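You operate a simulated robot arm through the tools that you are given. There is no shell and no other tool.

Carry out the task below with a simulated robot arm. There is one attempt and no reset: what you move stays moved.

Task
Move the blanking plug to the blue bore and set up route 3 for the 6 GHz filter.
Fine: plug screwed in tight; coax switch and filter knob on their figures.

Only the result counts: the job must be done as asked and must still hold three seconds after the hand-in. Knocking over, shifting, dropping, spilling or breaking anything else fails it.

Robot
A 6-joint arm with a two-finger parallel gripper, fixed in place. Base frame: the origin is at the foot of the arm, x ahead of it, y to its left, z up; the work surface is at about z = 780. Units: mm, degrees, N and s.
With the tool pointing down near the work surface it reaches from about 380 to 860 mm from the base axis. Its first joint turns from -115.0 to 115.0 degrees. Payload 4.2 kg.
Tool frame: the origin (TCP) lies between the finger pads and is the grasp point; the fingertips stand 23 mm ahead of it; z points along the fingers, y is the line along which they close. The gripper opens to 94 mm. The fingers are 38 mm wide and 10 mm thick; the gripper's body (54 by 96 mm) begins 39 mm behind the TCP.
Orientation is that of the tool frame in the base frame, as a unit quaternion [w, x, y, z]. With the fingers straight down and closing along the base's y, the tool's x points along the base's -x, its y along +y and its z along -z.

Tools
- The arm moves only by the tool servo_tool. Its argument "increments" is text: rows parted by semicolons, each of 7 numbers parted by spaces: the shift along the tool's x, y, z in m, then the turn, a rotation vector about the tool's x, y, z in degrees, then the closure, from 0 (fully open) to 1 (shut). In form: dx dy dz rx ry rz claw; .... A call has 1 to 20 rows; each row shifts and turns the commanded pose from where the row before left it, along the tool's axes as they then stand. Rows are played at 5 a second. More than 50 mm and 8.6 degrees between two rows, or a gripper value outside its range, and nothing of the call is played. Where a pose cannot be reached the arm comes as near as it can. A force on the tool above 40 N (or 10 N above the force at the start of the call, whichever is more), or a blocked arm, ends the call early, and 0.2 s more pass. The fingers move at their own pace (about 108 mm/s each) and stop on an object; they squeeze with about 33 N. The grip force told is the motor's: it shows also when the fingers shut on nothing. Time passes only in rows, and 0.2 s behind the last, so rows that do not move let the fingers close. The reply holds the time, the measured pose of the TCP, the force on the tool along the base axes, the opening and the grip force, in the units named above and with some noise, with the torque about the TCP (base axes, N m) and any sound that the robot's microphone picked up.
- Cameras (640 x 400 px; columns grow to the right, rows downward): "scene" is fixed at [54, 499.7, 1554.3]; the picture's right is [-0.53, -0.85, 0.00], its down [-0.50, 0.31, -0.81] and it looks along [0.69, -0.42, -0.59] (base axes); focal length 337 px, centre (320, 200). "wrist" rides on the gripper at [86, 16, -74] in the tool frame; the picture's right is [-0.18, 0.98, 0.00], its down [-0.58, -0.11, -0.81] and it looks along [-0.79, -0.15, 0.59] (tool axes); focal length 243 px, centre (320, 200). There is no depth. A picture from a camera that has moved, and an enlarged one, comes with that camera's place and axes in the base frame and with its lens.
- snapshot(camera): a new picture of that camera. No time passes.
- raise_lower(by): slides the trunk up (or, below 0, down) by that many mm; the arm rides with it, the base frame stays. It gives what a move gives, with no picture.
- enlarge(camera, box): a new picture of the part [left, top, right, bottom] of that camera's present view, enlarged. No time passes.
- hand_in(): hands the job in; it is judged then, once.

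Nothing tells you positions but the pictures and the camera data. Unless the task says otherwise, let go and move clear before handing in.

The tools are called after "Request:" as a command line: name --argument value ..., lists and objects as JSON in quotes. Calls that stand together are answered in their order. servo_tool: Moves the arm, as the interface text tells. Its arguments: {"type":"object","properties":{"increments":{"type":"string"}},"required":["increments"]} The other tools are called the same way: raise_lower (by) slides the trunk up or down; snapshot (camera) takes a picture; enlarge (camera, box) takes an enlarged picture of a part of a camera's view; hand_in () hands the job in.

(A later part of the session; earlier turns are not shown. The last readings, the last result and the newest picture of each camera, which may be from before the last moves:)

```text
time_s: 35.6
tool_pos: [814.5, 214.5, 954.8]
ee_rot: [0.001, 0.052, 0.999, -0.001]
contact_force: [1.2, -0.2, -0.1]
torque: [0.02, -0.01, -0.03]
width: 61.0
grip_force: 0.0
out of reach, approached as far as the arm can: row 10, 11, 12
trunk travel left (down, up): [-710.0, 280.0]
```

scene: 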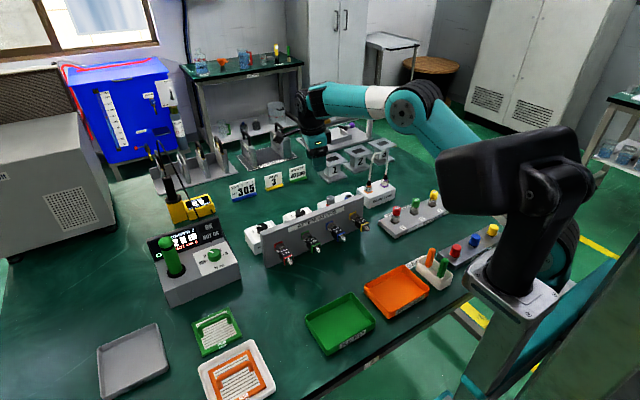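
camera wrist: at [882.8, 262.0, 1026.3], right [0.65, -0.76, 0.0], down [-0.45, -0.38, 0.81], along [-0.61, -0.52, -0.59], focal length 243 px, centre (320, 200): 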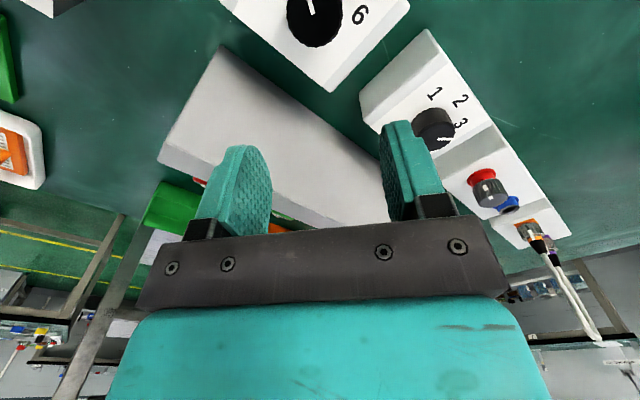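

With a vertical tool the arm stops at a radius of about 845-855 mm, so the filter knob needs about 7.5° of outward tilt. I'll turn to yaw 285°, which puts the camera on the free side over the coax box, then tilt outward.

Request:
servo_tool --increments "0.0187 -0.0072 0 0 0 0 0.35; 0 0 0 0 0 -8.4 0.35; 0 0 0 0 0 -8.4 0.35; 0 0 0 0 0 -8.4 0.35; 0 0 0 0 0 -8.4 0.35; 0 0 0 0 0 -8.4 0.35; 0 0 0 0 0 -8.4 0.35; 0 0 0 0 0 -8.4 0.35; 0 0 0 0 0 -8.4 0.35; 0 0 0 0 0 -8.4 0.35; 0 0 0 0 0 -8.4 0.35; 0 0 0 0 0 -8.4 0.35; 0 0 0 0 0 -8.4 0.35; 0 0 0 0 0 -8.4 0.35; 0 0 0 0 0 -1.65 0.35; 0 0 0 7.5 0 0 0.35; 0 0 0 0 0 0 0.35"

Request:
snapshot --camera "wrist"

Request:
snapshot --camera "scene"

```text
time_s: 39.2
tool_pos: [795.6, 208.9, 954.9]
ee_rot: [-0.052, 0.792, -0.607, 0.04]
contact_force: [0.3, -0.2, 0.7]
torque: [-0.02, -0.02, 0.02]
width: 60.9
grip_force: 0.0
trunk travel left (down, up): [-710.0, 280.0]
```

```text
taken
camera wrist: at [793.0, 119.8, 1026.7], right [-0.99, -0.08, -0.13], down [-0.15, 0.56, 0.81], along [0.01, 0.82, -0.57], focal length 243 px, centre (320, 200)
```

wrist: 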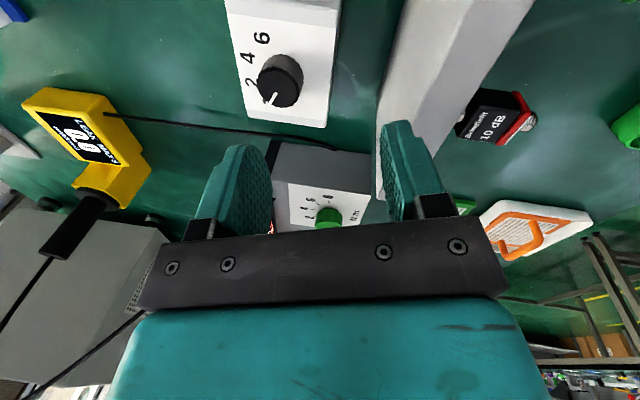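

```text
taken
```

scene: 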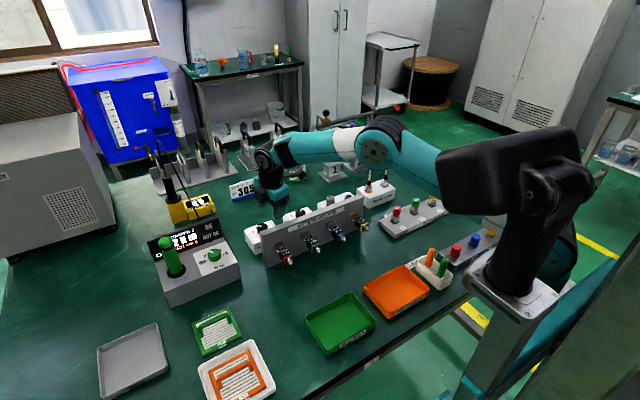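

Request:
enlarge --camera "wrist" --box '[224, 10, 352, 130]'

Request:
enlarge --camera "wrist" --box '[260, 120, 380, 240]'

Request:
enlarge --camera "scene" --box '[220, 120, 340, 240]'

```text
3.33 times, centred on (288, 70) of wrist
camera zoom: at [793.0, 119.8, 1026.7], right [-0.99, -0.08, -0.13], down [-0.15, 0.56, 0.81], along [0.01, 0.82, -0.57], focal length 809 px, centre (427, 633)
```

zoom: 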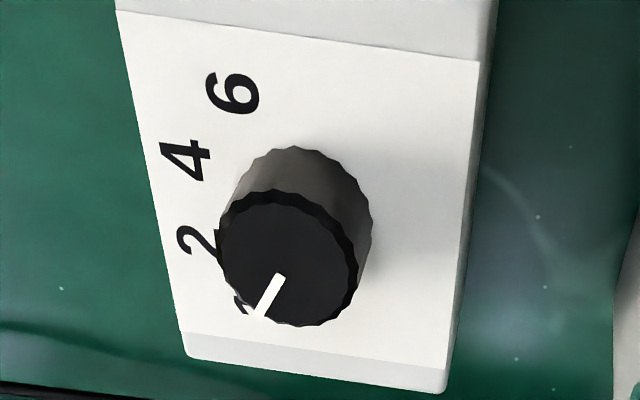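

```text
3.33 times, centred on (320, 180) of wrist
camera zoom: at [793.0, 119.8, 1026.7], right [-0.99, -0.08, -0.13], down [-0.15, 0.56, 0.81], along [0.01, 0.82, -0.57], focal length 809 px, centre (320, 267)
```

zoom: 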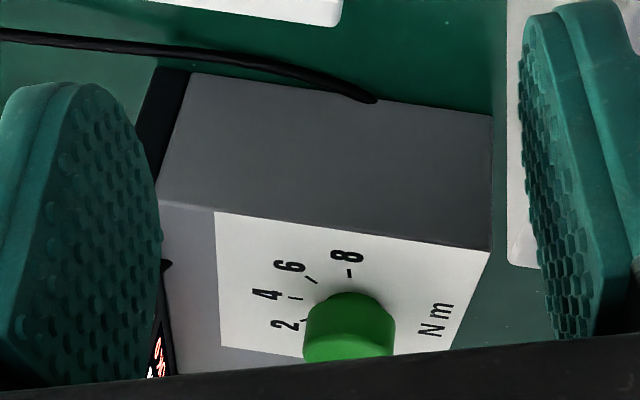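

```text
3.33 times, centred on (280, 180) of scene
camera zoom: at [54.0, 499.7, 1554.3], right [-0.53, -0.85, 0.0], down [-0.5, 0.31, -0.81], along [0.69, -0.42, -0.59], focal length 1122 px, centre (453, 267)
```

zoom: 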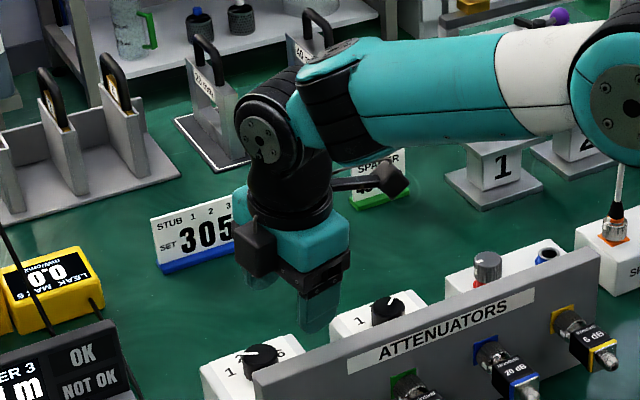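

The filter knob is at about (841, 230.5), top z≈850, with its pointer at "1". I'll line the tilted tool axis up with it and approach to about 45 mm above.

Request:
servo_tool --increments "-0.00455 -0.0172 0.00225 0 0 0 0.35; -0.00455 -0.0172 0.00225 0 0 0 0.35; 0 0 0.025 0 0 0 0.35; 0 0 0.025 0 0 0 0.35; 0 0 0 0 0 0 0.35"

Request:
enlarge --camera "wrist" --box '[240, 50, 400, 170]'

Request:
enlarge --camera "scene" --box '[220, 140, 320, 240]'

```text
time_s: 40.4
tool_pos: [831.4, 228.3, 905.8]
ee_rot: [-0.052, 0.791, -0.608, 0.04]
contact_force: [0.7, 0.2, 0.5]
torque: [0.0, 0.0, 0.01]
width: 61.1
grip_force: 0.1
out of reach, approached as far as the arm can: row 4
trunk travel left (down, up): [-710.0, 280.0]
```

```text
3.33 times, centred on (320, 110) of wrist
camera zoom: at [829.4, 139.3, 978.2], right [-0.99, -0.07, -0.13], down [-0.15, 0.56, 0.81], along [0.01, 0.82, -0.57], focal length 809 px, centre (320, 500)
```

zoom: 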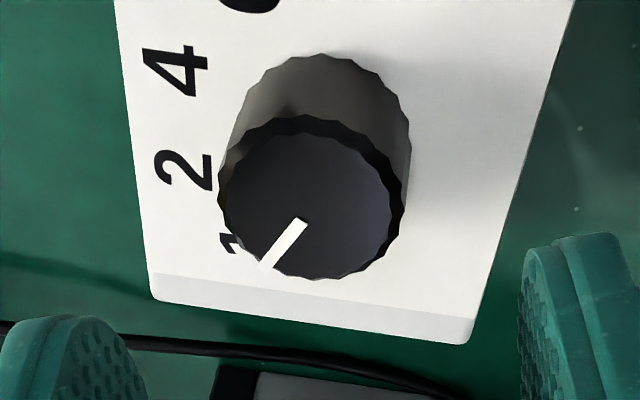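

```text
4.00 times, centred on (270, 190) of scene
camera zoom: at [54.0, 499.7, 1554.3], right [-0.53, -0.85, 0.0], down [-0.5, 0.31, -0.81], along [0.69, -0.42, -0.59], focal length 1346 px, centre (520, 240)
```

zoom: 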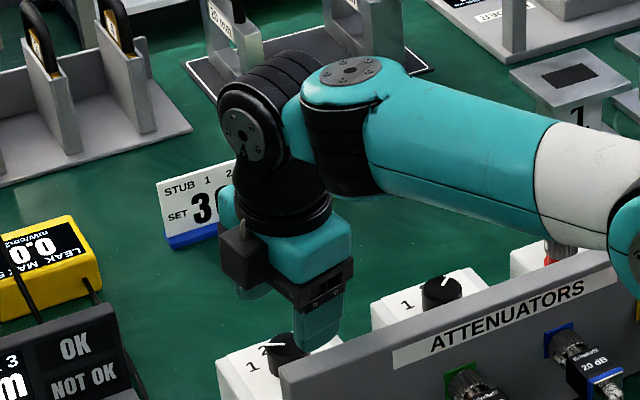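

Only slightly out of reach at the last row. I'll try the trunk 50 mm higher with the same tilt to see whether that gains reach.

Request:
raise_lower --by 50

Request:
servo_tool --increments "0 0 0.025 0 0 0 0.35; 0 0 0.025 0 0 0 0.35; 0 0 0 0 0 0 0.35"

```text
time_s: 41.3
tool_pos: [831.2, 229.6, 955.2]
ee_rot: [-0.052, 0.791, -0.608, 0.04]
contact_force: [0.4, -0.1, -0.2]
torque: [0.0, -0.01, -0.01]
width: 61.1
grip_force: 0.1
trunk travel left (down, up): [-760.0, 230.0]
```

```text
time_s: 42.1
tool_pos: [827.3, 226.4, 907.5]
ee_rot: [-0.052, 0.791, -0.608, 0.041]
contact_force: [-0.1, -0.2, -0.5]
torque: [0.02, 0.02, 0.03]
width: 61.0
grip_force: 0.0
out of reach, approached as far as the arm can: row 1, 2
trunk travel left (down, up): [-760.0, 230.0]
```

Higher trunk is worse, so lower is the right direction. I'll back up 100 mm, lower the trunk 100 mm and add 4° more tilt.

Request:
servo_tool --increments "0 0 -0.05 0 0 0 0.35; 0 0 -0.05 0 0 0 0.35; 0 0 -0.01 4 0 0 0.35; 0 0 0 0 0 0 0.35"

Request:
raise_lower --by -100

```text
time_s: 43.1
tool_pos: [832.3, 236.5, 1021.1]
ee_rot: [-0.079, 0.79, -0.605, 0.061]
contact_force: [-1.0, 0.5, -0.5]
torque: [-0.01, 0.0, -0.01]
width: 61.0
grip_force: 0.2
out of reach, approached as far as the arm can: row 1, 2, 3
trunk travel left (down, up): [-760.0, 230.0]
```

```text
time_s: 44.5
tool_pos: [832.6, 236.7, 920.8]
ee_rot: [-0.078, 0.79, -0.605, 0.062]
contact_force: [-0.4, -0.1, -0.4]
torque: [0.0, 0.01, 0.03]
width: 61.0
grip_force: 0.0
trunk travel left (down, up): [-660.0, 330.0]
```

That move was flagged even though it went inward, so a wrist joint limit is probably involved rather than distance. I'll look at the arm's configuration.

Request:
snapshot --camera "scene"

Request:
enlarge --camera "scene" --box '[220, 90, 420, 230]'

Request:
snapshot --camera "wrist"

```text
taken
```

scene: 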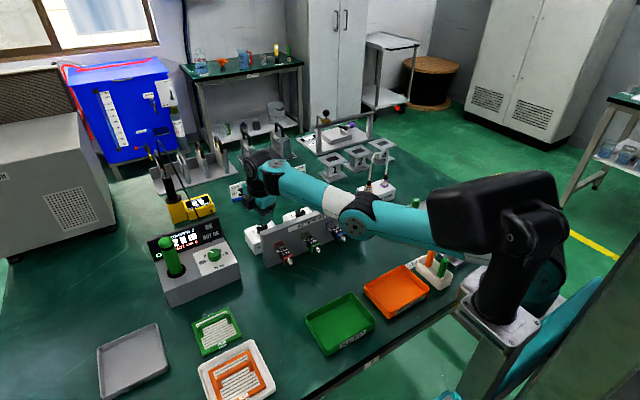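

```text
2.86 times, centred on (320, 160) of scene
camera zoom: at [54.0, 499.7, 1554.3], right [-0.53, -0.85, 0.0], down [-0.5, 0.31, -0.81], along [0.69, -0.42, -0.59], focal length 962 px, centre (320, 314)
```

zoom: 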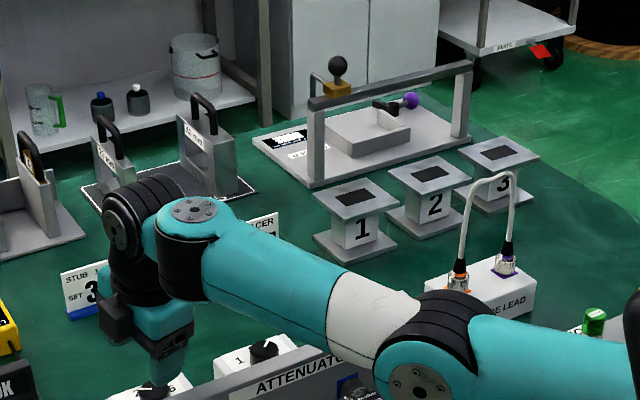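

```text
taken
camera wrist: at [826.1, 146.2, 991.2], right [-0.98, -0.07, -0.19], down [-0.2, 0.55, 0.81], along [0.05, 0.83, -0.55], focal length 243 px, centre (320, 200)
```

wrist: 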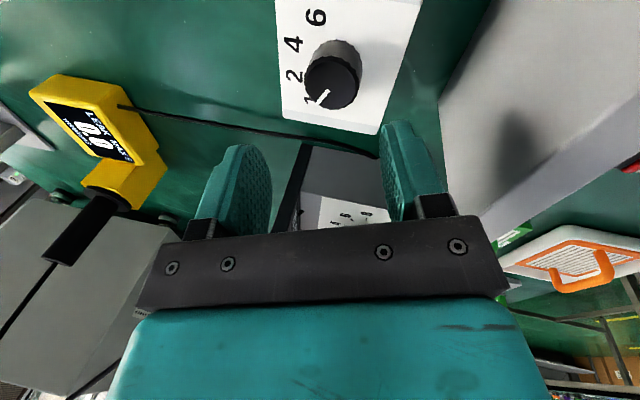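

Request:
servo_tool --increments "0 0.0392 -0.008 0 0 0 0.35; 0 0.0392 -0.008 0 0 0 0.35; 0 0.0392 -0.008 0 0 0 0.35; 0 0.0392 -0.008 0 0 0 0.35; 0 0 0 -5.75 0 0 0.35; 0 0 0 -5.75 0 0 0.35; 0 0 0 0 0 0 0.35"

Request:
snapshot --camera "scene"

```text
time_s: 45.5
tool_pos: [686.5, 197.7, 931.5]
ee_rot: [-0.083, 0.788, -0.607, 0.061]
contact_force: [3.8, -0.3, 12.1]
torque: [-0.11, -0.6, 0.07]
width: 63.8
grip_force: 3.6
trunk travel left (down, up): [-660.0, 330.0]
stopped in row 5: the force on the tool passed its limit at 52 N (the readings are from after the stop); the commanded pose is now the measured one
```

```text
taken
```

scene: 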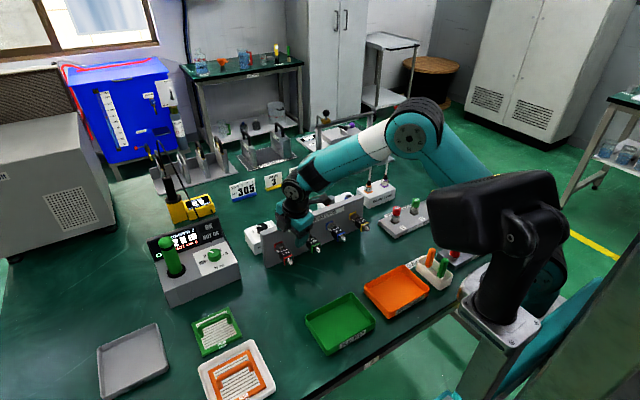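

A contact stop: I retracted too low over the panel, so I'll check what is touched before moving again.

Request:
enlarge --camera "scene" --box '[240, 160, 390, 280]'

Request:
snapshot --camera "wrist"

```text
3.33 times, centred on (315, 220) of scene
camera zoom: at [54.0, 499.7, 1554.3], right [-0.53, -0.85, 0.0], down [-0.5, 0.31, -0.81], along [0.69, -0.42, -0.59], focal length 1122 px, centre (337, 133)
```

zoom: 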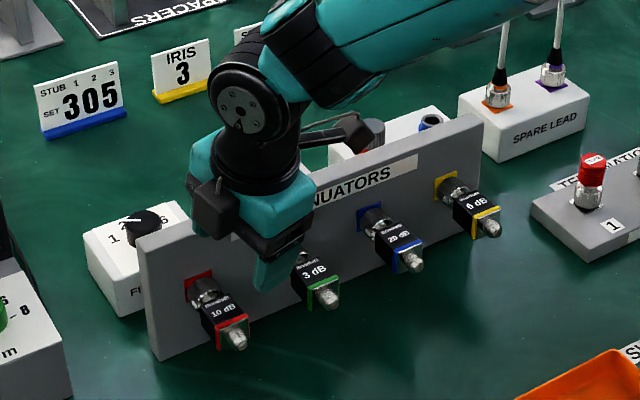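

```text
taken
camera wrist: at [679.5, 107.4, 999.6], right [-0.98, -0.07, -0.2], down [-0.21, 0.54, 0.81], along [0.05, 0.84, -0.54], focal length 243 px, centre (320, 200)
```

wrist: 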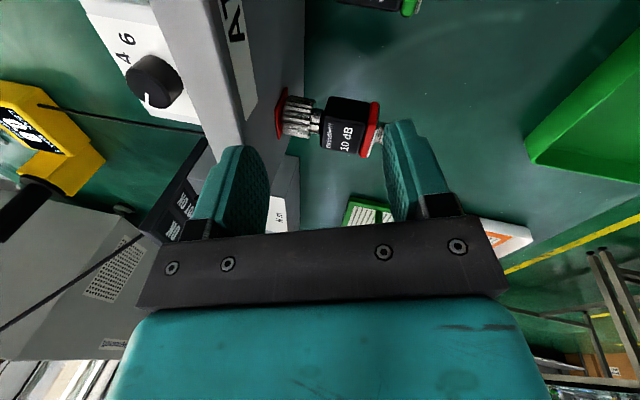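

The outer finger only brushed the panel's front edge while the tool was being straightened, and the panel hasn't moved in the picture. I'll lift straight away along the tool axis before straightening.

Request:
servo_tool --increments "0 0.002 -0.02 0 0 0 0.35; 0 0 -0.035 0 0 0 0.35; 0 0 -0.035 0 0 0 0.35; 0 0 -0.035 0 0 0 0.35; 0 0 0 -5.75 0 0 0.35; 0 0 0 -5.75 0 0 0.35; 0 0 0 0 0 0 0.35"

Request:
snapshot --camera "scene"

Request:
snapshot --camera "wrist"

```text
time_s: 47.1
tool_pos: [659.1, 189.6, 1049.0]
ee_rot: [0.0, 0.793, -0.609, -0.002]
contact_force: [-0.6, -0.2, -0.2]
torque: [0.03, 0.02, -0.03]
width: 61.2
grip_force: 0.1
trunk travel left (down, up): [-660.0, 330.0]
```

```text
taken
```

scene: 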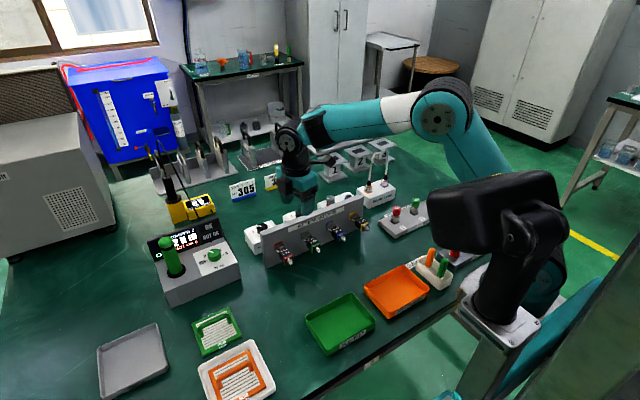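

```text
taken
camera wrist: at [667.3, 102.9, 1124.4], right [-1.0, -0.07, 0.0], down [-0.04, 0.59, 0.81], along [-0.06, 0.81, -0.59], focal length 243 px, centre (320, 200)
```

wrist: 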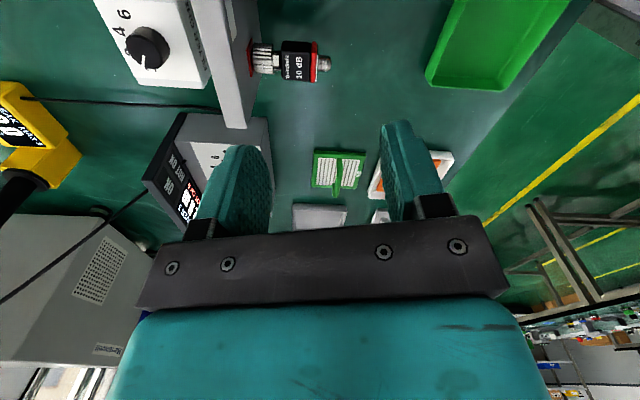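

Request:
enlarge --camera "scene" --box '[240, 60, 520, 230]'

```text
2.29 times, centred on (380, 145) of scene
camera zoom: at [54.0, 499.7, 1554.3], right [-0.53, -0.85, 0.0], down [-0.5, 0.31, -0.81], along [0.69, -0.42, -0.59], focal length 769 px, centre (183, 326)
```

zoom: 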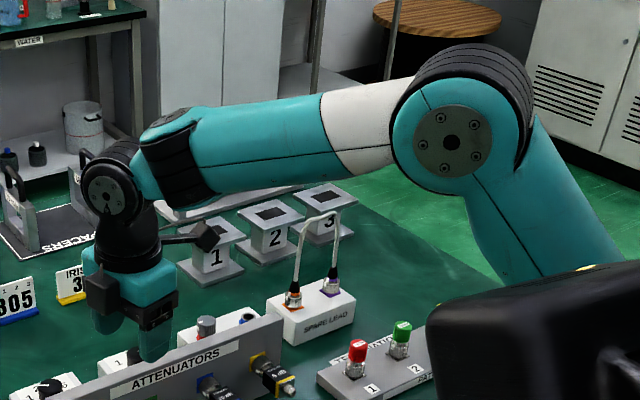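

The arm is back in its normal elbow-up shape, and the earlier failures were a wrist singularity at a horizontal forearm. I'll restore the trunk height so the forearm slopes down, then approach the filter with the tool already tilted outward.

Request:
raise_lower --by 140

Request:
servo_tool --increments "0 0 0 4 0 0 0.35; 0 0 0 4 0 0 0.35; 0 -0.039 0.01 0 0 0 0.35; 0 -0.039 0.01 0 0 0 0.35; 0 -0.039 0.01 0 0 0 0.35; 0 0 0.045 0 0 0 0.35; 0 0 0.045 0 0 0 0.35; 0 0 0 0 0 0 0.35"

Request:
snapshot --camera "scene"

```text
time_s: 48.8
tool_pos: [659.3, 190.2, 1190.2]
ee_rot: [-0.001, 0.793, -0.609, -0.001]
contact_force: [-0.5, -0.4, 0.6]
torque: [-0.03, 0.0, 0.01]
width: 61.1
grip_force: 0.0
trunk travel left (down, up): [-800.0, 190.0]
```

```text
time_s: 50.6
tool_pos: [789.5, 223.8, 1087.4]
ee_rot: [-0.058, 0.791, -0.608, 0.042]
contact_force: [0.0, -0.5, 0.4]
torque: [0.0, -0.02, 0.02]
width: 60.9
grip_force: 0.1
trunk travel left (down, up): [-800.0, 190.0]
```

```text
taken
```

scene: 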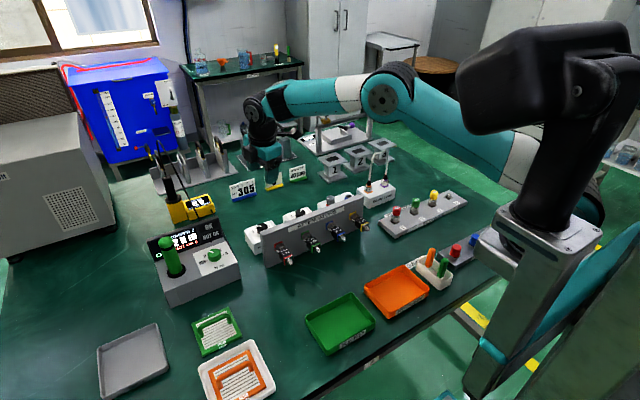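

Request:
servo_tool --increments "0.0035 -0.0085 0.0312 0 0 0 0.35; 0.0035 -0.0085 0.0312 0 0 0 0.35; 0 0 0.0413 0 0 0 0.35; 0 0 0.0413 0 0 0 0.35; 0 0 0.0413 0 0 0 0.35; 0 0 0 0 0 0 0.35"

Request:
enlarge --camera "wrist" --box '[240, 50, 400, 170]'

Request:
snapshot --camera "scene"

```text
time_s: 52.0
tool_pos: [821.4, 225.5, 907.6]
ee_rot: [-0.055, 0.791, -0.608, 0.041]
contact_force: [0.6, 0.3, -0.2]
torque: [0.0, -0.05, 0.01]
width: 61.0
grip_force: 0.0
out of reach, approached as far as the arm can: row 5
trunk travel left (down, up): [-800.0, 190.0]
```

```text
3.33 times, centred on (320, 110) of wrist
camera zoom: at [819.0, 135.7, 979.4], right [-0.99, -0.07, -0.14], down [-0.15, 0.56, 0.82], along [0.02, 0.83, -0.56], focal length 809 px, centre (320, 500)
```

zoom: 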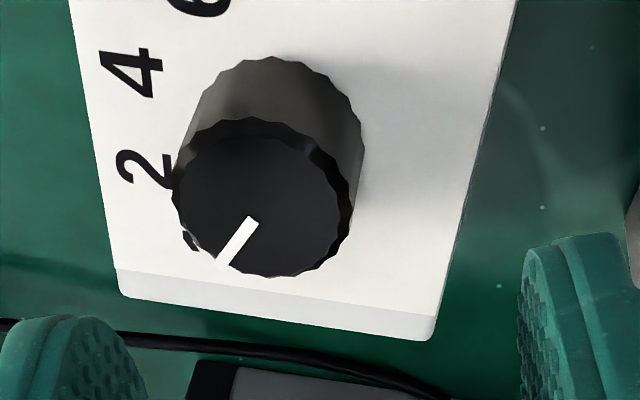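

```text
taken
```

scene: 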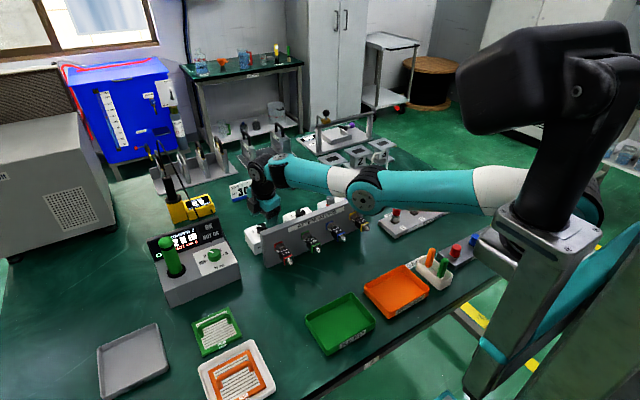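

Request:
enlarge --camera "scene" --box '[230, 130, 410, 240]'

```text
3.56 times, centred on (320, 185) of scene
camera zoom: at [54.0, 499.7, 1554.3], right [-0.53, -0.85, 0.0], down [-0.5, 0.31, -0.81], along [0.69, -0.42, -0.59], focal length 1197 px, centre (320, 253)
```

zoom: 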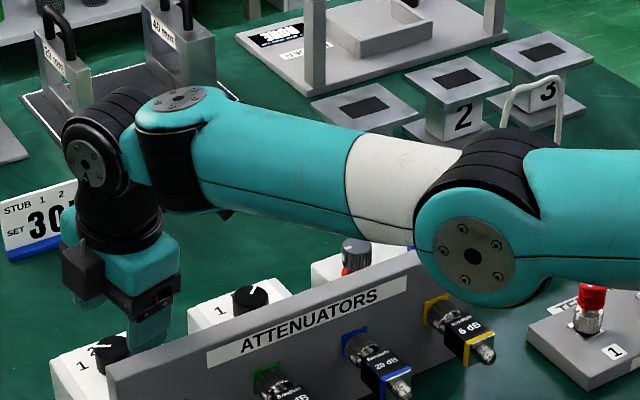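

The reach is still short by about 18 mm compared with earlier poses, so the arm may have changed its wrist branch. I'll return to the earlier coax hover pose (840, 92, 960, yaw 180°) and compare the arm's shape with the earlier picture.

Request:
servo_tool --increments "0 0 -0.05 0 0 0 0.35; 0 0 -0.05 0 0 0 0.35; 0 0 -0.05 0 0 0 0.35; 0 0 0 -4 0 0 0.35; 0 0 0 -4 0 0 0.35; 0 0 0 0 0 8.4 0.35; 0 0 0 0 0 8.4 0.35; 0 0 0 0 0 8.4 0.35; 0 0 0 0 0 8.4 0.35; 0 0 0 0 0 8.4 0.35; 0 0 0 0 0 8.4 0.35; 0 0 0 0 0 8.4 0.35; 0 0 0 0 0 8.4 0.35; 0 0 0 0 0 8.4 0.35; 0 0 0 0 0 8.4 0.35; 0 0 0 0 0 8.4 0.35; 0 0 0 0 0 8.4 0.35; 0 0 0 0 0 4.2 0.35; 0 0 0 0 0 0 0.35"

Request:
snapshot --camera "scene"

```text
time_s: 56.0
tool_pos: [800.0, 230.8, 1055.1]
ee_rot: [0.001, 0.001, 1.0, 0.002]
contact_force: [0.1, 0.2, 0.5]
torque: [-0.05, -0.02, -0.01]
width: 61.1
grip_force: 0.1
out of reach, approached as far as the arm can: row 1, 2, 3, 4, 5
trunk travel left (down, up): [-800.0, 190.0]
```

```text
taken
```

scene: 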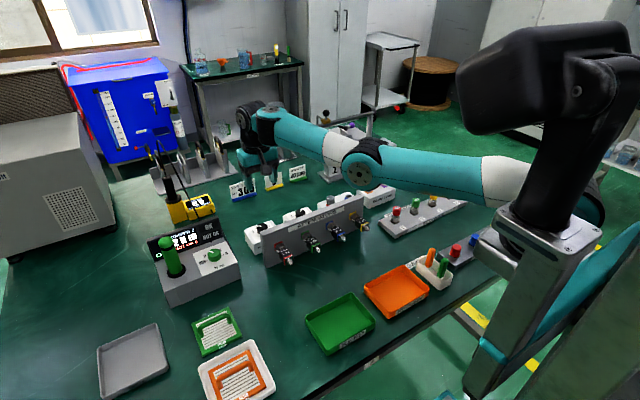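

The elbow has flipped below the arm line after being overstretched. I'll retract well inward at this safe height to let it recover elbow-up.

Request:
servo_tool --increments "0.0432 -0.0125 0 0 0 0 0.35; 0.0432 -0.0125 0 0 0 0 0.35; 0.0432 -0.0125 0 0 0 0 0.35; 0.0432 -0.0125 0 0 0 0 0.35; 0.0432 -0.0125 0 0 0 0 0.35; 0 0 0 0 0 0 0.35"

Request:
snapshot --camera "scene"

```text
time_s: 57.4
tool_pos: [725.4, 237.9, 1054.8]
ee_rot: [-0.001, 0.001, 1.0, 0.003]
contact_force: [0.2, 0.2, -0.2]
torque: [-0.03, 0.0, 0.02]
width: 61.2
grip_force: 0.0
out of reach, approached as far as the arm can: row 2, 3, 4, 5
trunk travel left (down, up): [-800.0, 190.0]
```

```text
taken
```

scene: 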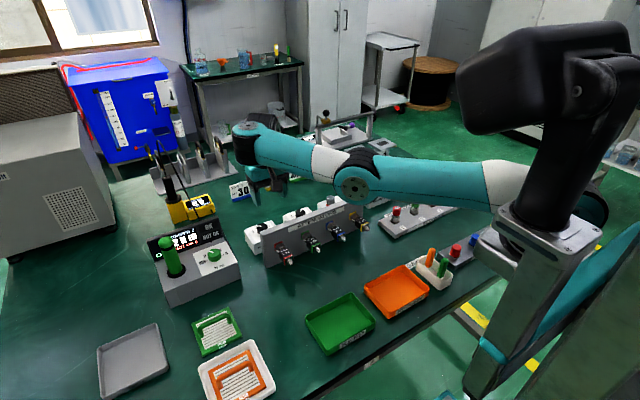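

The elbow is stuck folded downward. I'll raise the trunk for clearance, stretch outward, then command downward motion so that it bends elbow-up again.

Request:
raise_lower --by 80

Request:
servo_tool --increments "-0.04 0.0 0 0 0 0 0.35; -0.04 0.0 0 0 0 0 0.35; -0.04 0 0 0 0 0 0.35; -0.02 0 0.02 0 0 0 0.35; 0 0 0.035 0 0 0 0.35; 0 0 0.035 0 0 0 0.35; 0 0 0 0 0 0 0.35"

Request:
snapshot --camera "scene"

```text
time_s: 58.6
tool_pos: [725.2, 237.4, 1133.8]
ee_rot: [-0.002, 0.001, 1.0, 0.001]
contact_force: [0.0, -0.5, -0.9]
torque: [0.02, -0.01, 0.0]
width: 61.1
grip_force: 0.0
trunk travel left (down, up): [-880.0, 110.0]
```

```text
time_s: 60.2
tool_pos: [810.6, 214.9, 1043.4]
ee_rot: [0.0, 0.002, 1.0, 0.003]
contact_force: [0.3, -0.3, -0.2]
torque: [-0.01, 0.0, 0.01]
width: 61.2
grip_force: 0.0
out of reach, approached as far as the arm can: row 2, 3, 4
trunk travel left (down, up): [-880.0, 110.0]
```

```text
taken
```

scene: 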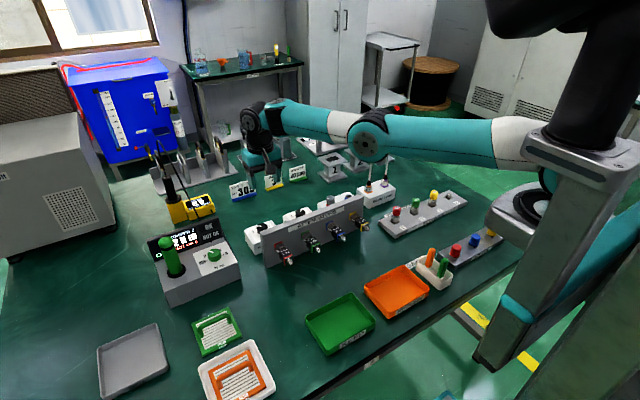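

Request:
servo_tool --increments "0.02 -0.005 0.01 0 0 0 0.35; 0.0387 -0.0103 0 0 0 0 0.35; 0.0387 -0.0103 0 0 0 0 0.35; 0.0387 -0.0103 0 0 0 0 0.35; 0 0 0 0 0 0 0.35"

Request:
snapshot --camera "scene"

```text
time_s: 61.4
tool_pos: [689.9, 185.9, 1033.5]
ee_rot: [0.0, 0.0, 1.0, 0.001]
contact_force: [-0.4, 0.4, -0.2]
torque: [-0.01, -0.01, -0.03]
width: 61.2
grip_force: 0.0
out of reach, approached as far as the arm can: row 1
trunk travel left (down, up): [-880.0, 110.0]
```

```text
taken
```

scene: 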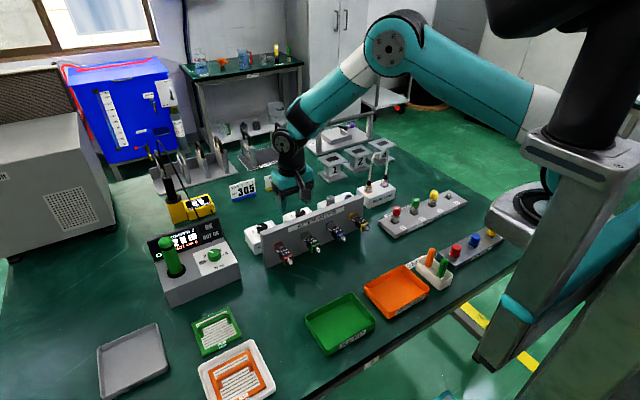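

Elbow-up is restored. From here I must never command past full stretch; I'll set the trunk at -45 and re-approach the filter azimuth slowly, with small steps near the limit.

Request:
servo_tool --increments "0 0 -0.045 0 0 0 0.35; 0 0 -0.045 0 0 0 0.35; 0 0 -0.01 0 0 0 0.35; 0 0 0 0 0 0 0.35"

Request:
raise_lower --by -125

Request:
servo_tool --increments "-0.0386 0.0106 0 0 0 0 0.35; -0.0386 0.0106 0 0 0 0 0.35; -0.0193 0.0053 0.03 0 0 0 0.35; 0 0 0.035 0 0 0 0.35; 0 0 0.035 0 0 0 0.35; 0 0 0 0 0 0 0.35"

Request:
snapshot --camera "scene"

```text
time_s: 62.4
tool_pos: [691.2, 187.9, 1132.6]
ee_rot: [-0.001, 0.001, 1.0, 0.002]
contact_force: [0.6, -0.3, -0.1]
torque: [-0.02, 0.0, 0.01]
width: 61.2
grip_force: 0.1
trunk travel left (down, up): [-880.0, 110.0]
```

```text
time_s: 63.9
tool_pos: [690.0, 188.9, 1007.2]
ee_rot: [0.0, 0.0, 1.0, 0.002]
contact_force: [1.2, 0.0, 0.5]
torque: [0.01, -0.02, -0.05]
width: 61.1
grip_force: 0.0
trunk travel left (down, up): [-755.0, 235.0]
```

```text
time_s: 65.3
tool_pos: [790.5, 212.6, 907.7]
ee_rot: [-0.001, 0.0, 1.0, 0.002]
contact_force: [-0.5, 0.3, 0.2]
torque: [0.01, -0.03, -0.01]
width: 61.1
grip_force: 0.1
trunk travel left (down, up): [-755.0, 235.0]
```

```text
taken
```

scene: 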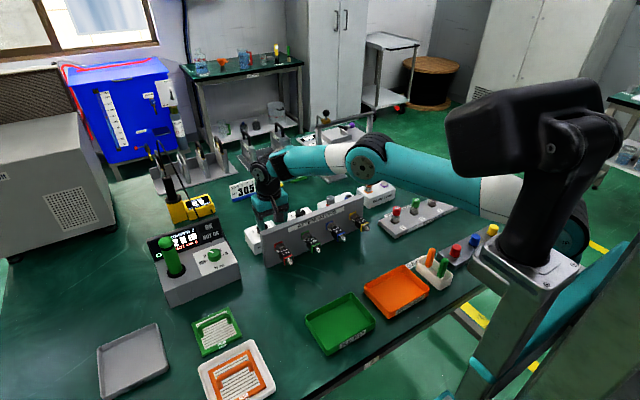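

Request:
servo_tool --increments "-0.00483 0.0013 0 0 0 0 0.35; -0.00483 0.0013 0 0 0 0 0.35; -0.00483 0.0013 0 0 0 0 0.35; -0.00483 0.0013 0 0 0 0 0.35; 0 0 0 0 0 0 0.35"

Request:
servo_tool --increments "-0.00483 0.0013 0 0 0 0 0.35; 0 0 0 0 0 0 0.35"

```text
time_s: 66.5
tool_pos: [806.6, 218.5, 908.5]
ee_rot: [-0.001, 0.001, 1.0, 0.002]
contact_force: [-0.8, 0.3, 0.3]
torque: [0.0, 0.01, 0.0]
width: 61.2
grip_force: 0.0
trunk travel left (down, up): [-755.0, 235.0]
```

```text
time_s: 67.1
tool_pos: [807.6, 218.3, 909.4]
ee_rot: [-0.001, 0.001, 1.0, 0.002]
contact_force: [-0.8, -0.8, -0.6]
torque: [0.0, 0.02, 0.03]
width: 60.9
grip_force: 0.0
out of reach, approached as far as the arm can: row 1
trunk travel left (down, up): [-755.0, 235.0]
```

Request:
servo_tool --increments "0.006 -0.0016 0.006 0 0 0 0.35; 0 0 0 0 0 7.5 0.35; 0 0 0 0 0 7.5 0.35; 0 0 0 0 0 7.5 0.35; 0 0 0 0 0 7.5 0.35; 0 0 0 0 0 0 0.35"

Request:
enlarge --camera "scene" --box '[230, 120, 600, 320]'

```text
time_s: 68.5
tool_pos: [800.9, 216.6, 902.7]
ee_rot: [-0.001, 0.261, 0.965, 0.001]
contact_force: [-0.4, 0.3, -0.3]
torque: [-0.01, 0.01, -0.03]
width: 60.8
grip_force: 0.1
trunk travel left (down, up): [-755.0, 235.0]
```

```text
1.73 times, centred on (415, 220) of scene
camera zoom: at [54.0, 499.7, 1554.3], right [-0.53, -0.85, 0.0], down [-0.5, 0.31, -0.81], along [0.69, -0.42, -0.59], focal length 582 px, centre (156, 165)
```

zoom: 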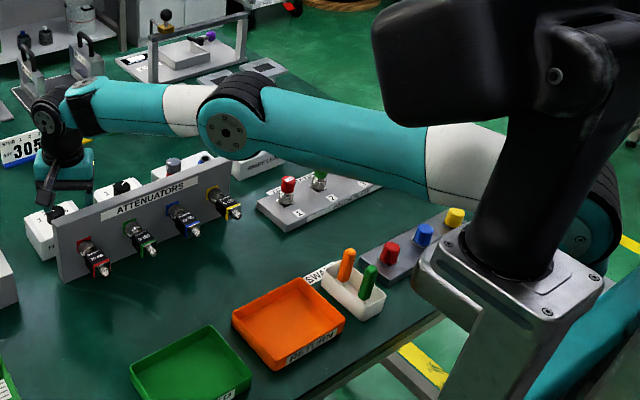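

Now I understand: the arm's shoulder sits well to the right (y<0), so the filter knob is about 35 mm past vertical-tool reach, and it needs a lower trunk plus about 12° of lean toward azimuth 24°. I'll retreat up first, then lower the trunk to -140.

Request:
servo_tool --increments "0.0106 -0.0106 -0.0375 0 0 0 0.35; 0.0106 -0.0106 -0.0375 0 0 0 0.35; 0.0106 -0.0106 -0.0375 0 0 0 0.35; 0.0106 -0.0106 -0.0375 0 0 0 0.35; 0 0 0 0 0 8.2 0.35; 0 0 0 0 0 8.2 0.35; 0 0 0 0 0 8.2 0.35; 0 0 0 0 0 8.2 0.35; 0 0 0 0 0 8.2 0.35; 0 0 0 0 0 8.2 0.35; 0 0 0 0 0 8.2 0.35; 0 0 0 0 0 7.6 0.35; 0 0 0 -5.25 2.91 0 0.35; 0 0 0 -5.25 2.91 0 0.35; 0 0 0 0 0 0 0.35"

Request:
snapshot --camera "scene"

```text
time_s: 71.7
tool_pos: [743.5, 201.1, 1052.6]
ee_rot: [0.032, 0.734, 0.671, 0.101]
contact_force: [0.2, -0.8, -1.0]
torque: [-0.02, 0.01, -0.01]
width: 61.1
grip_force: 0.1
trunk travel left (down, up): [-755.0, 235.0]
```

```text
taken
```

scene: 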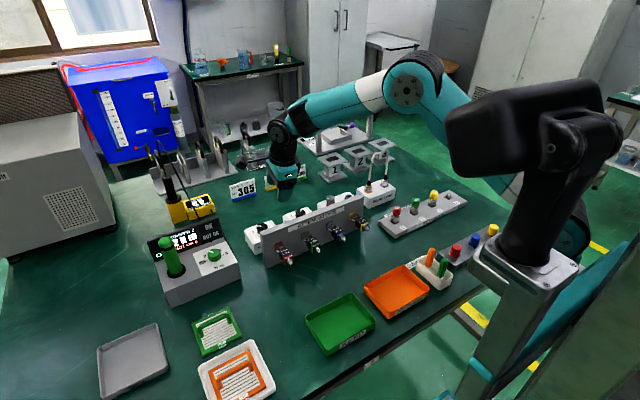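

Request:
raise_lower --by -95

Request:
servo_tool --increments "0.0084 0.0239 0.0114 0 0 0 0.35; 0.0084 0.0239 0.0114 0 0 0 0.35; 0.0042 0.012 0.0057 0 0 0 0.35; 0 0 0 0 0 0 0.35"

Request:
snapshot --camera "scene"

Request:
snapshot --camera "wrist"

```text
time_s: 73.0
tool_pos: [744.3, 201.2, 957.2]
ee_rot: [0.031, 0.735, 0.67, 0.1]
contact_force: [-0.5, -0.3, 0.0]
torque: [-0.02, -0.01, 0.01]
width: 61.4
grip_force: 0.0
trunk travel left (down, up): [-660.0, 330.0]
```

```text
time_s: 74.0
tool_pos: [807.3, 218.7, 941.6]
ee_rot: [0.032, 0.734, 0.671, 0.1]
contact_force: [0.0, 0.2, -0.3]
torque: [-0.01, 0.0, 0.02]
width: 60.9
grip_force: 0.0
trunk travel left (down, up): [-660.0, 330.0]
```

```text
taken
```

scene: 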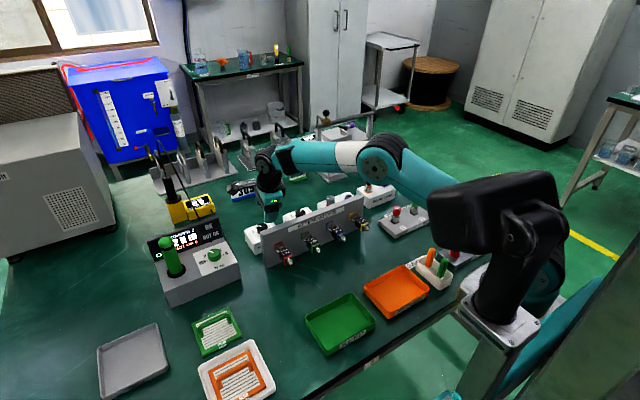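

```text
taken
camera wrist: at [817.5, 297.1, 1026.5], right [0.95, -0.28, 0.16], down [-0.3, -0.64, 0.71], along [-0.1, -0.72, -0.69], focal length 243 px, centre (320, 200)
```

wrist: 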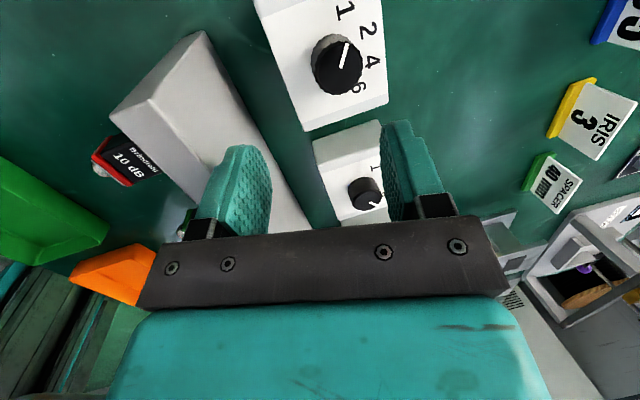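

Request:
enlarge --camera "wrist" --box '[250, 0, 390, 100]'

```text
4.00 times, centred on (320, 50) of wrist
camera zoom: at [817.5, 297.1, 1026.5], right [0.95, -0.28, 0.16], down [-0.3, -0.64, 0.71], along [-0.1, -0.72, -0.69], focal length 970 px, centre (320, 800)
```

zoom: 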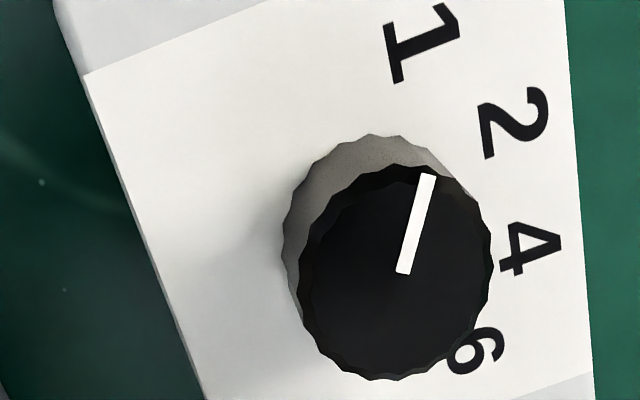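

The filter pointer is still exactly on 1, and the knob centre refines to (841.2, 230.9). No reach flags so far; I'll align with the tilted axis in small steps.

Request:
servo_tool --increments "0.0022 0.007 0.0086 0 0 0 0.35; 0.0022 0.007 0.0086 0 0 0 0.35; 0 0 0.012 0 0 0 0.35; 0 0 0.011 0 0 0 0.35; 0 0 0 0 0 0 0.35"

Request:
enlarge --camera "wrist" --box '[240, 30, 400, 150]'

Request:
enlarge --camera "scene" --box '[210, 120, 410, 260]'

```text
time_s: 75.2
tool_pos: [830.6, 224.5, 904.2]
ee_rot: [0.031, 0.734, 0.671, 0.101]
contact_force: [-0.1, 1.2, -0.1]
torque: [0.0, 0.02, 0.02]
width: 61.1
grip_force: 0.1
trunk travel left (down, up): [-660.0, 330.0]
```

```text
3.33 times, centred on (320, 90) of wrist
camera zoom: at [840.6, 302.4, 990.2], right [0.95, -0.28, 0.16], down [-0.31, -0.64, 0.71], along [-0.1, -0.72, -0.69], focal length 809 px, centre (320, 567)
```

zoom: 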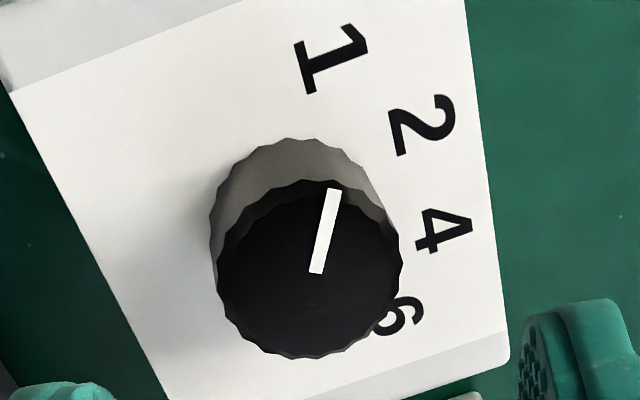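

```text
2.86 times, centred on (310, 190) of scene
camera zoom: at [54.0, 499.7, 1554.3], right [-0.53, -0.85, 0.0], down [-0.5, 0.31, -0.81], along [0.69, -0.42, -0.59], focal length 962 px, centre (349, 229)
```

zoom: 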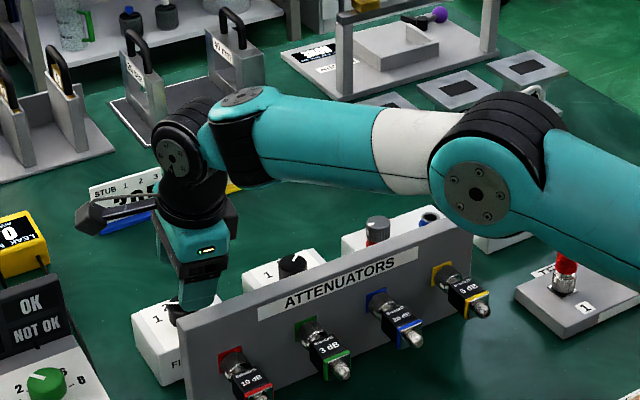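

Centred within about 2 mm, with the elbow healthy and no flags. I'll correct 2 mm, narrow the opening and descend onto the knob while watching contact forces.

Request:
servo_tool --increments "0 -0.002 0.01 0 0 0 0.55; 0 0 0.01 0 0 0 0.55; 0 0 0.01 0 0 0 0.55; 0 0 0.008 0 0 0 0.55; 0 0 0 0 0 0 0.55"

Request:
enlarge --camera "wrist" --box '[240, 80, 400, 180]'

Request:
enlarge --camera "scene" --box '[230, 180, 310, 240]'

```text
time_s: 76.4
tool_pos: [836.3, 228.5, 867.0]
ee_rot: [0.032, 0.734, 0.671, 0.099]
contact_force: [-0.5, 0.5, -0.6]
torque: [0.02, -0.02, -0.02]
width: 42.1
grip_force: 0.0
trunk travel left (down, up): [-660.0, 330.0]
```

```text
4.00 times, centred on (320, 130) of wrist
camera zoom: at [845.6, 307.0, 952.7], right [0.95, -0.28, 0.16], down [-0.31, -0.64, 0.71], along [-0.1, -0.72, -0.69], focal length 970 px, centre (320, 480)
```

zoom: 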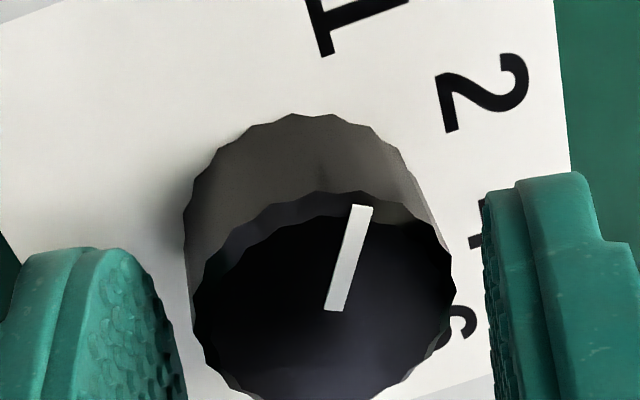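

```text
6.67 times, centred on (270, 210) of scene
camera zoom: at [54.0, 499.7, 1554.3], right [-0.53, -0.85, 0.0], down [-0.5, 0.31, -0.81], along [0.69, -0.42, -0.59], focal length 2244 px, centre (653, 133)
```

zoom: 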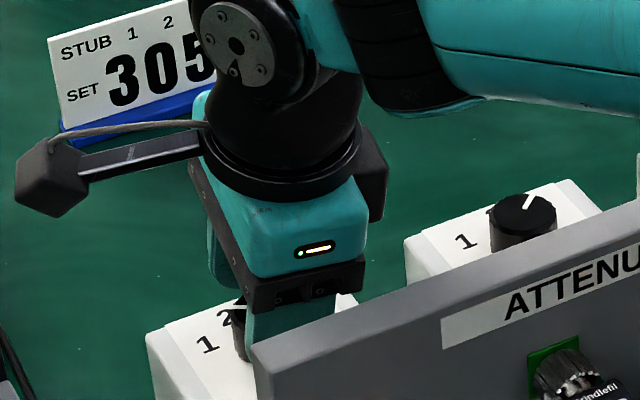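

Request:
servo_tool --increments "0.0008 0.0003 0.004 0 0 0 0.55; 0 0 0 0 0 0 0.55"

Request:
servo_tool --increments "0 0 0 0 0 0 0.7; 0 0 0 0 0 0 0.7; 0 0 0 0 0 0 0.7"

```text
time_s: 77.0
tool_pos: [837.2, 230.8, 863.3]
ee_rot: [0.032, 0.734, 0.671, 0.1]
contact_force: [0.0, -0.1, -0.5]
torque: [-0.02, -0.01, 0.0]
width: 42.3
grip_force: 0.0
trunk travel left (down, up): [-660.0, 330.0]
```

```text
time_s: 77.8
tool_pos: [836.5, 229.1, 864.0]
ee_rot: [0.031, 0.734, 0.672, 0.098]
contact_force: [-8.8, 0.1, 0.7]
torque: [-0.1, 0.85, -0.07]
width: 35.3
grip_force: 44.9
trunk travel left (down, up): [-660.0, 330.0]
```

Gripped. I'll relieve the small side load and turn the first 20° clockwise.

Request:
servo_tool --increments "0 -0.001 0 0 0 0 0.7; 0 0 0 0 0 5 0.7; 0 0 0 0 0 5 0.7; 0 0 0 0 0 5 0.7; 0 0 0 0 0 5 0.7; 0 0 0 0 0 0 0.7"

Request:
enlarge --camera "wrist" --box '[240, 80, 400, 180]'

```text
time_s: 79.2
tool_pos: [837.6, 229.1, 863.9]
ee_rot: [0.014, 0.839, 0.533, 0.105]
contact_force: [4.2, 1.9, 2.5]
torque: [0.12, 0.49, 0.02]
width: 34.5
grip_force: 44.4
trunk travel left (down, up): [-660.0, 330.0]
```

```text
4.00 times, centred on (320, 130) of wrist
camera zoom: at [873.9, 294.5, 953.0], right [0.8, -0.59, 0.1], down [-0.49, -0.55, 0.68], along [-0.35, -0.59, -0.73], focal length 970 px, centre (320, 480)
```

zoom: 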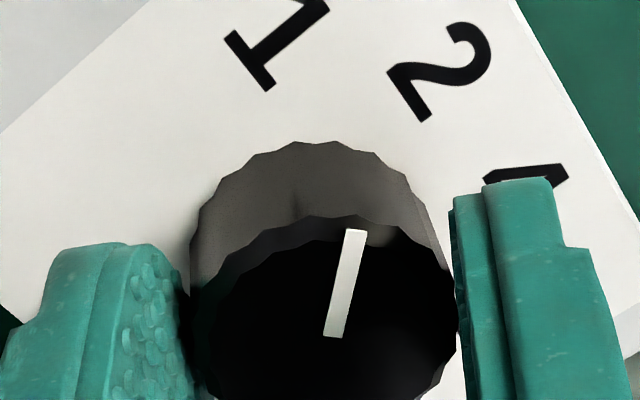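

The knob follows without slip. Continuing another 15°, watching for the wrist limit.

Request:
servo_tool --increments "0 0.0005 0 0 0 5 0.7; 0 0 0 0 0 5 0.7; 0 0 0 0 0 5 0.7; 0 0 0 0 0 0 0.7"

```text
time_s: 80.2
tool_pos: [837.7, 230.0, 863.4]
ee_rot: [0.0, 0.902, 0.418, 0.106]
contact_force: [7.9, -1.8, 11.1]
torque: [0.01, 0.79, 0.01]
width: 34.0
grip_force: 45.1
trunk travel left (down, up): [-660.0, 330.0]
```

Request:
servo_tool --increments "0 0 0.0005 0 0 5 0.7; 0 0 0 0 0 0 0.7"

Request:
enlarge --camera "wrist" --box '[240, 80, 400, 180]'

```text
time_s: 80.8
tool_pos: [837.4, 229.1, 862.9]
ee_rot: [-0.005, 0.92, 0.378, 0.106]
contact_force: [13.3, -1.6, 12.9]
torque: [0.3, 0.3, -0.01]
width: 33.7
grip_force: 44.9
trunk travel left (down, up): [-660.0, 330.0]
```

```text
4.00 times, centred on (320, 130) of wrist
camera zoom: at [895.1, 271.8, 955.0], right [0.56, -0.83, 0.03], down [-0.63, -0.4, 0.66], along [-0.54, -0.39, -0.75], focal length 970 px, centre (320, 480)
```

zoom: 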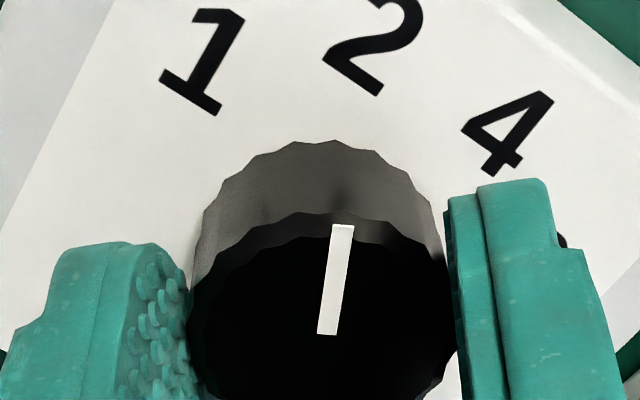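

About 38° turned so far. I'll release, rotate back 40° with the fingers open around the knob and regrip.

Request:
servo_tool --increments "0 0 -0.0005 0 0 0 0.52; 0 0 0 0 0 0 0.52; 0 0 0 0 0 -8 0.52; 0 0 0 0 0 -8 0.52; 0 0 0 0 0 -8 0.52; 0 0 0 0 0 -8 0.52; 0 0 0 0 0 -8 0.52; 0 0 0 0 0 0 0.52"

Request:
enlarge --camera "wrist" --box '[240, 80, 400, 180]'

```text
time_s: 82.6
tool_pos: [837.5, 230.0, 864.7]
ee_rot: [0.031, 0.734, 0.671, 0.099]
contact_force: [-0.8, 0.2, -0.4]
torque: [0.01, -0.04, 0.0]
width: 45.2
grip_force: 0.0
trunk travel left (down, up): [-660.0, 330.0]
```

```text
4.00 times, centred on (320, 130) of wrist
camera zoom: at [846.6, 308.3, 949.2], right [0.95, -0.28, 0.16], down [-0.3, -0.64, 0.71], along [-0.1, -0.72, -0.69], focal length 970 px, centre (320, 480)
```

zoom: 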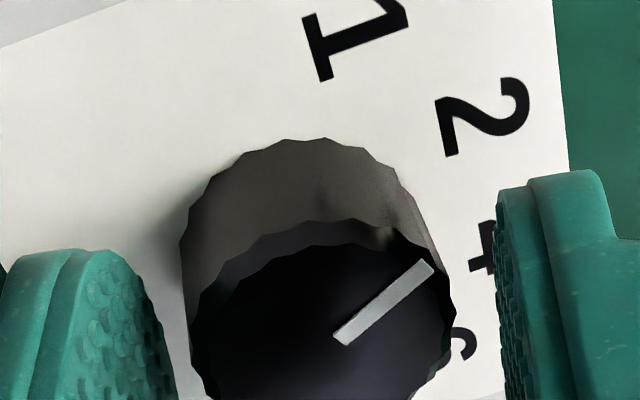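

The pointer is now at about 25°, so 85° remains. I'll regrip and turn 40° more.

Request:
servo_tool --increments "0 0 0 0 0 0 0.7; 0 0 0 0 0 0 0.7; 0 -0.0005 0 0 0 5 0.7; 0 0 0 0 0 5 0.7; 0 0.0003 0 0 0 5 0.7; 0 0.0003 0 0 0 5 0.7; 0 0.0003 0 0 0 5 0.7; 0 0.0003 0 0 0 5 0.7; 0 0.0003 0.0003 0 0 5 0.7; 0 0.0003 0.0003 0 0 5 0.7; 0 0 0 0 0 0 0.7"

Request:
enlarge --camera "wrist" --box '[240, 80, 400, 180]'

```text
time_s: 85.0
tool_pos: [838.1, 228.7, 863.7]
ee_rot: [-0.004, 0.919, 0.379, 0.105]
contact_force: [-5.2, 0.9, 19.6]
torque: [-0.06, 1.18, -0.03]
width: 34.3
grip_force: 44.9
trunk travel left (down, up): [-660.0, 330.0]
```

```text
4.00 times, centred on (320, 130) of wrist
camera zoom: at [895.2, 271.9, 955.7], right [0.56, -0.83, 0.03], down [-0.63, -0.4, 0.67], along [-0.54, -0.39, -0.75], focal length 970 px, centre (320, 480)
```

zoom: 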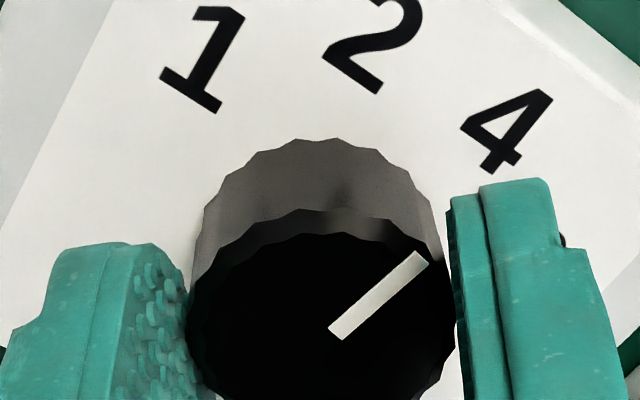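

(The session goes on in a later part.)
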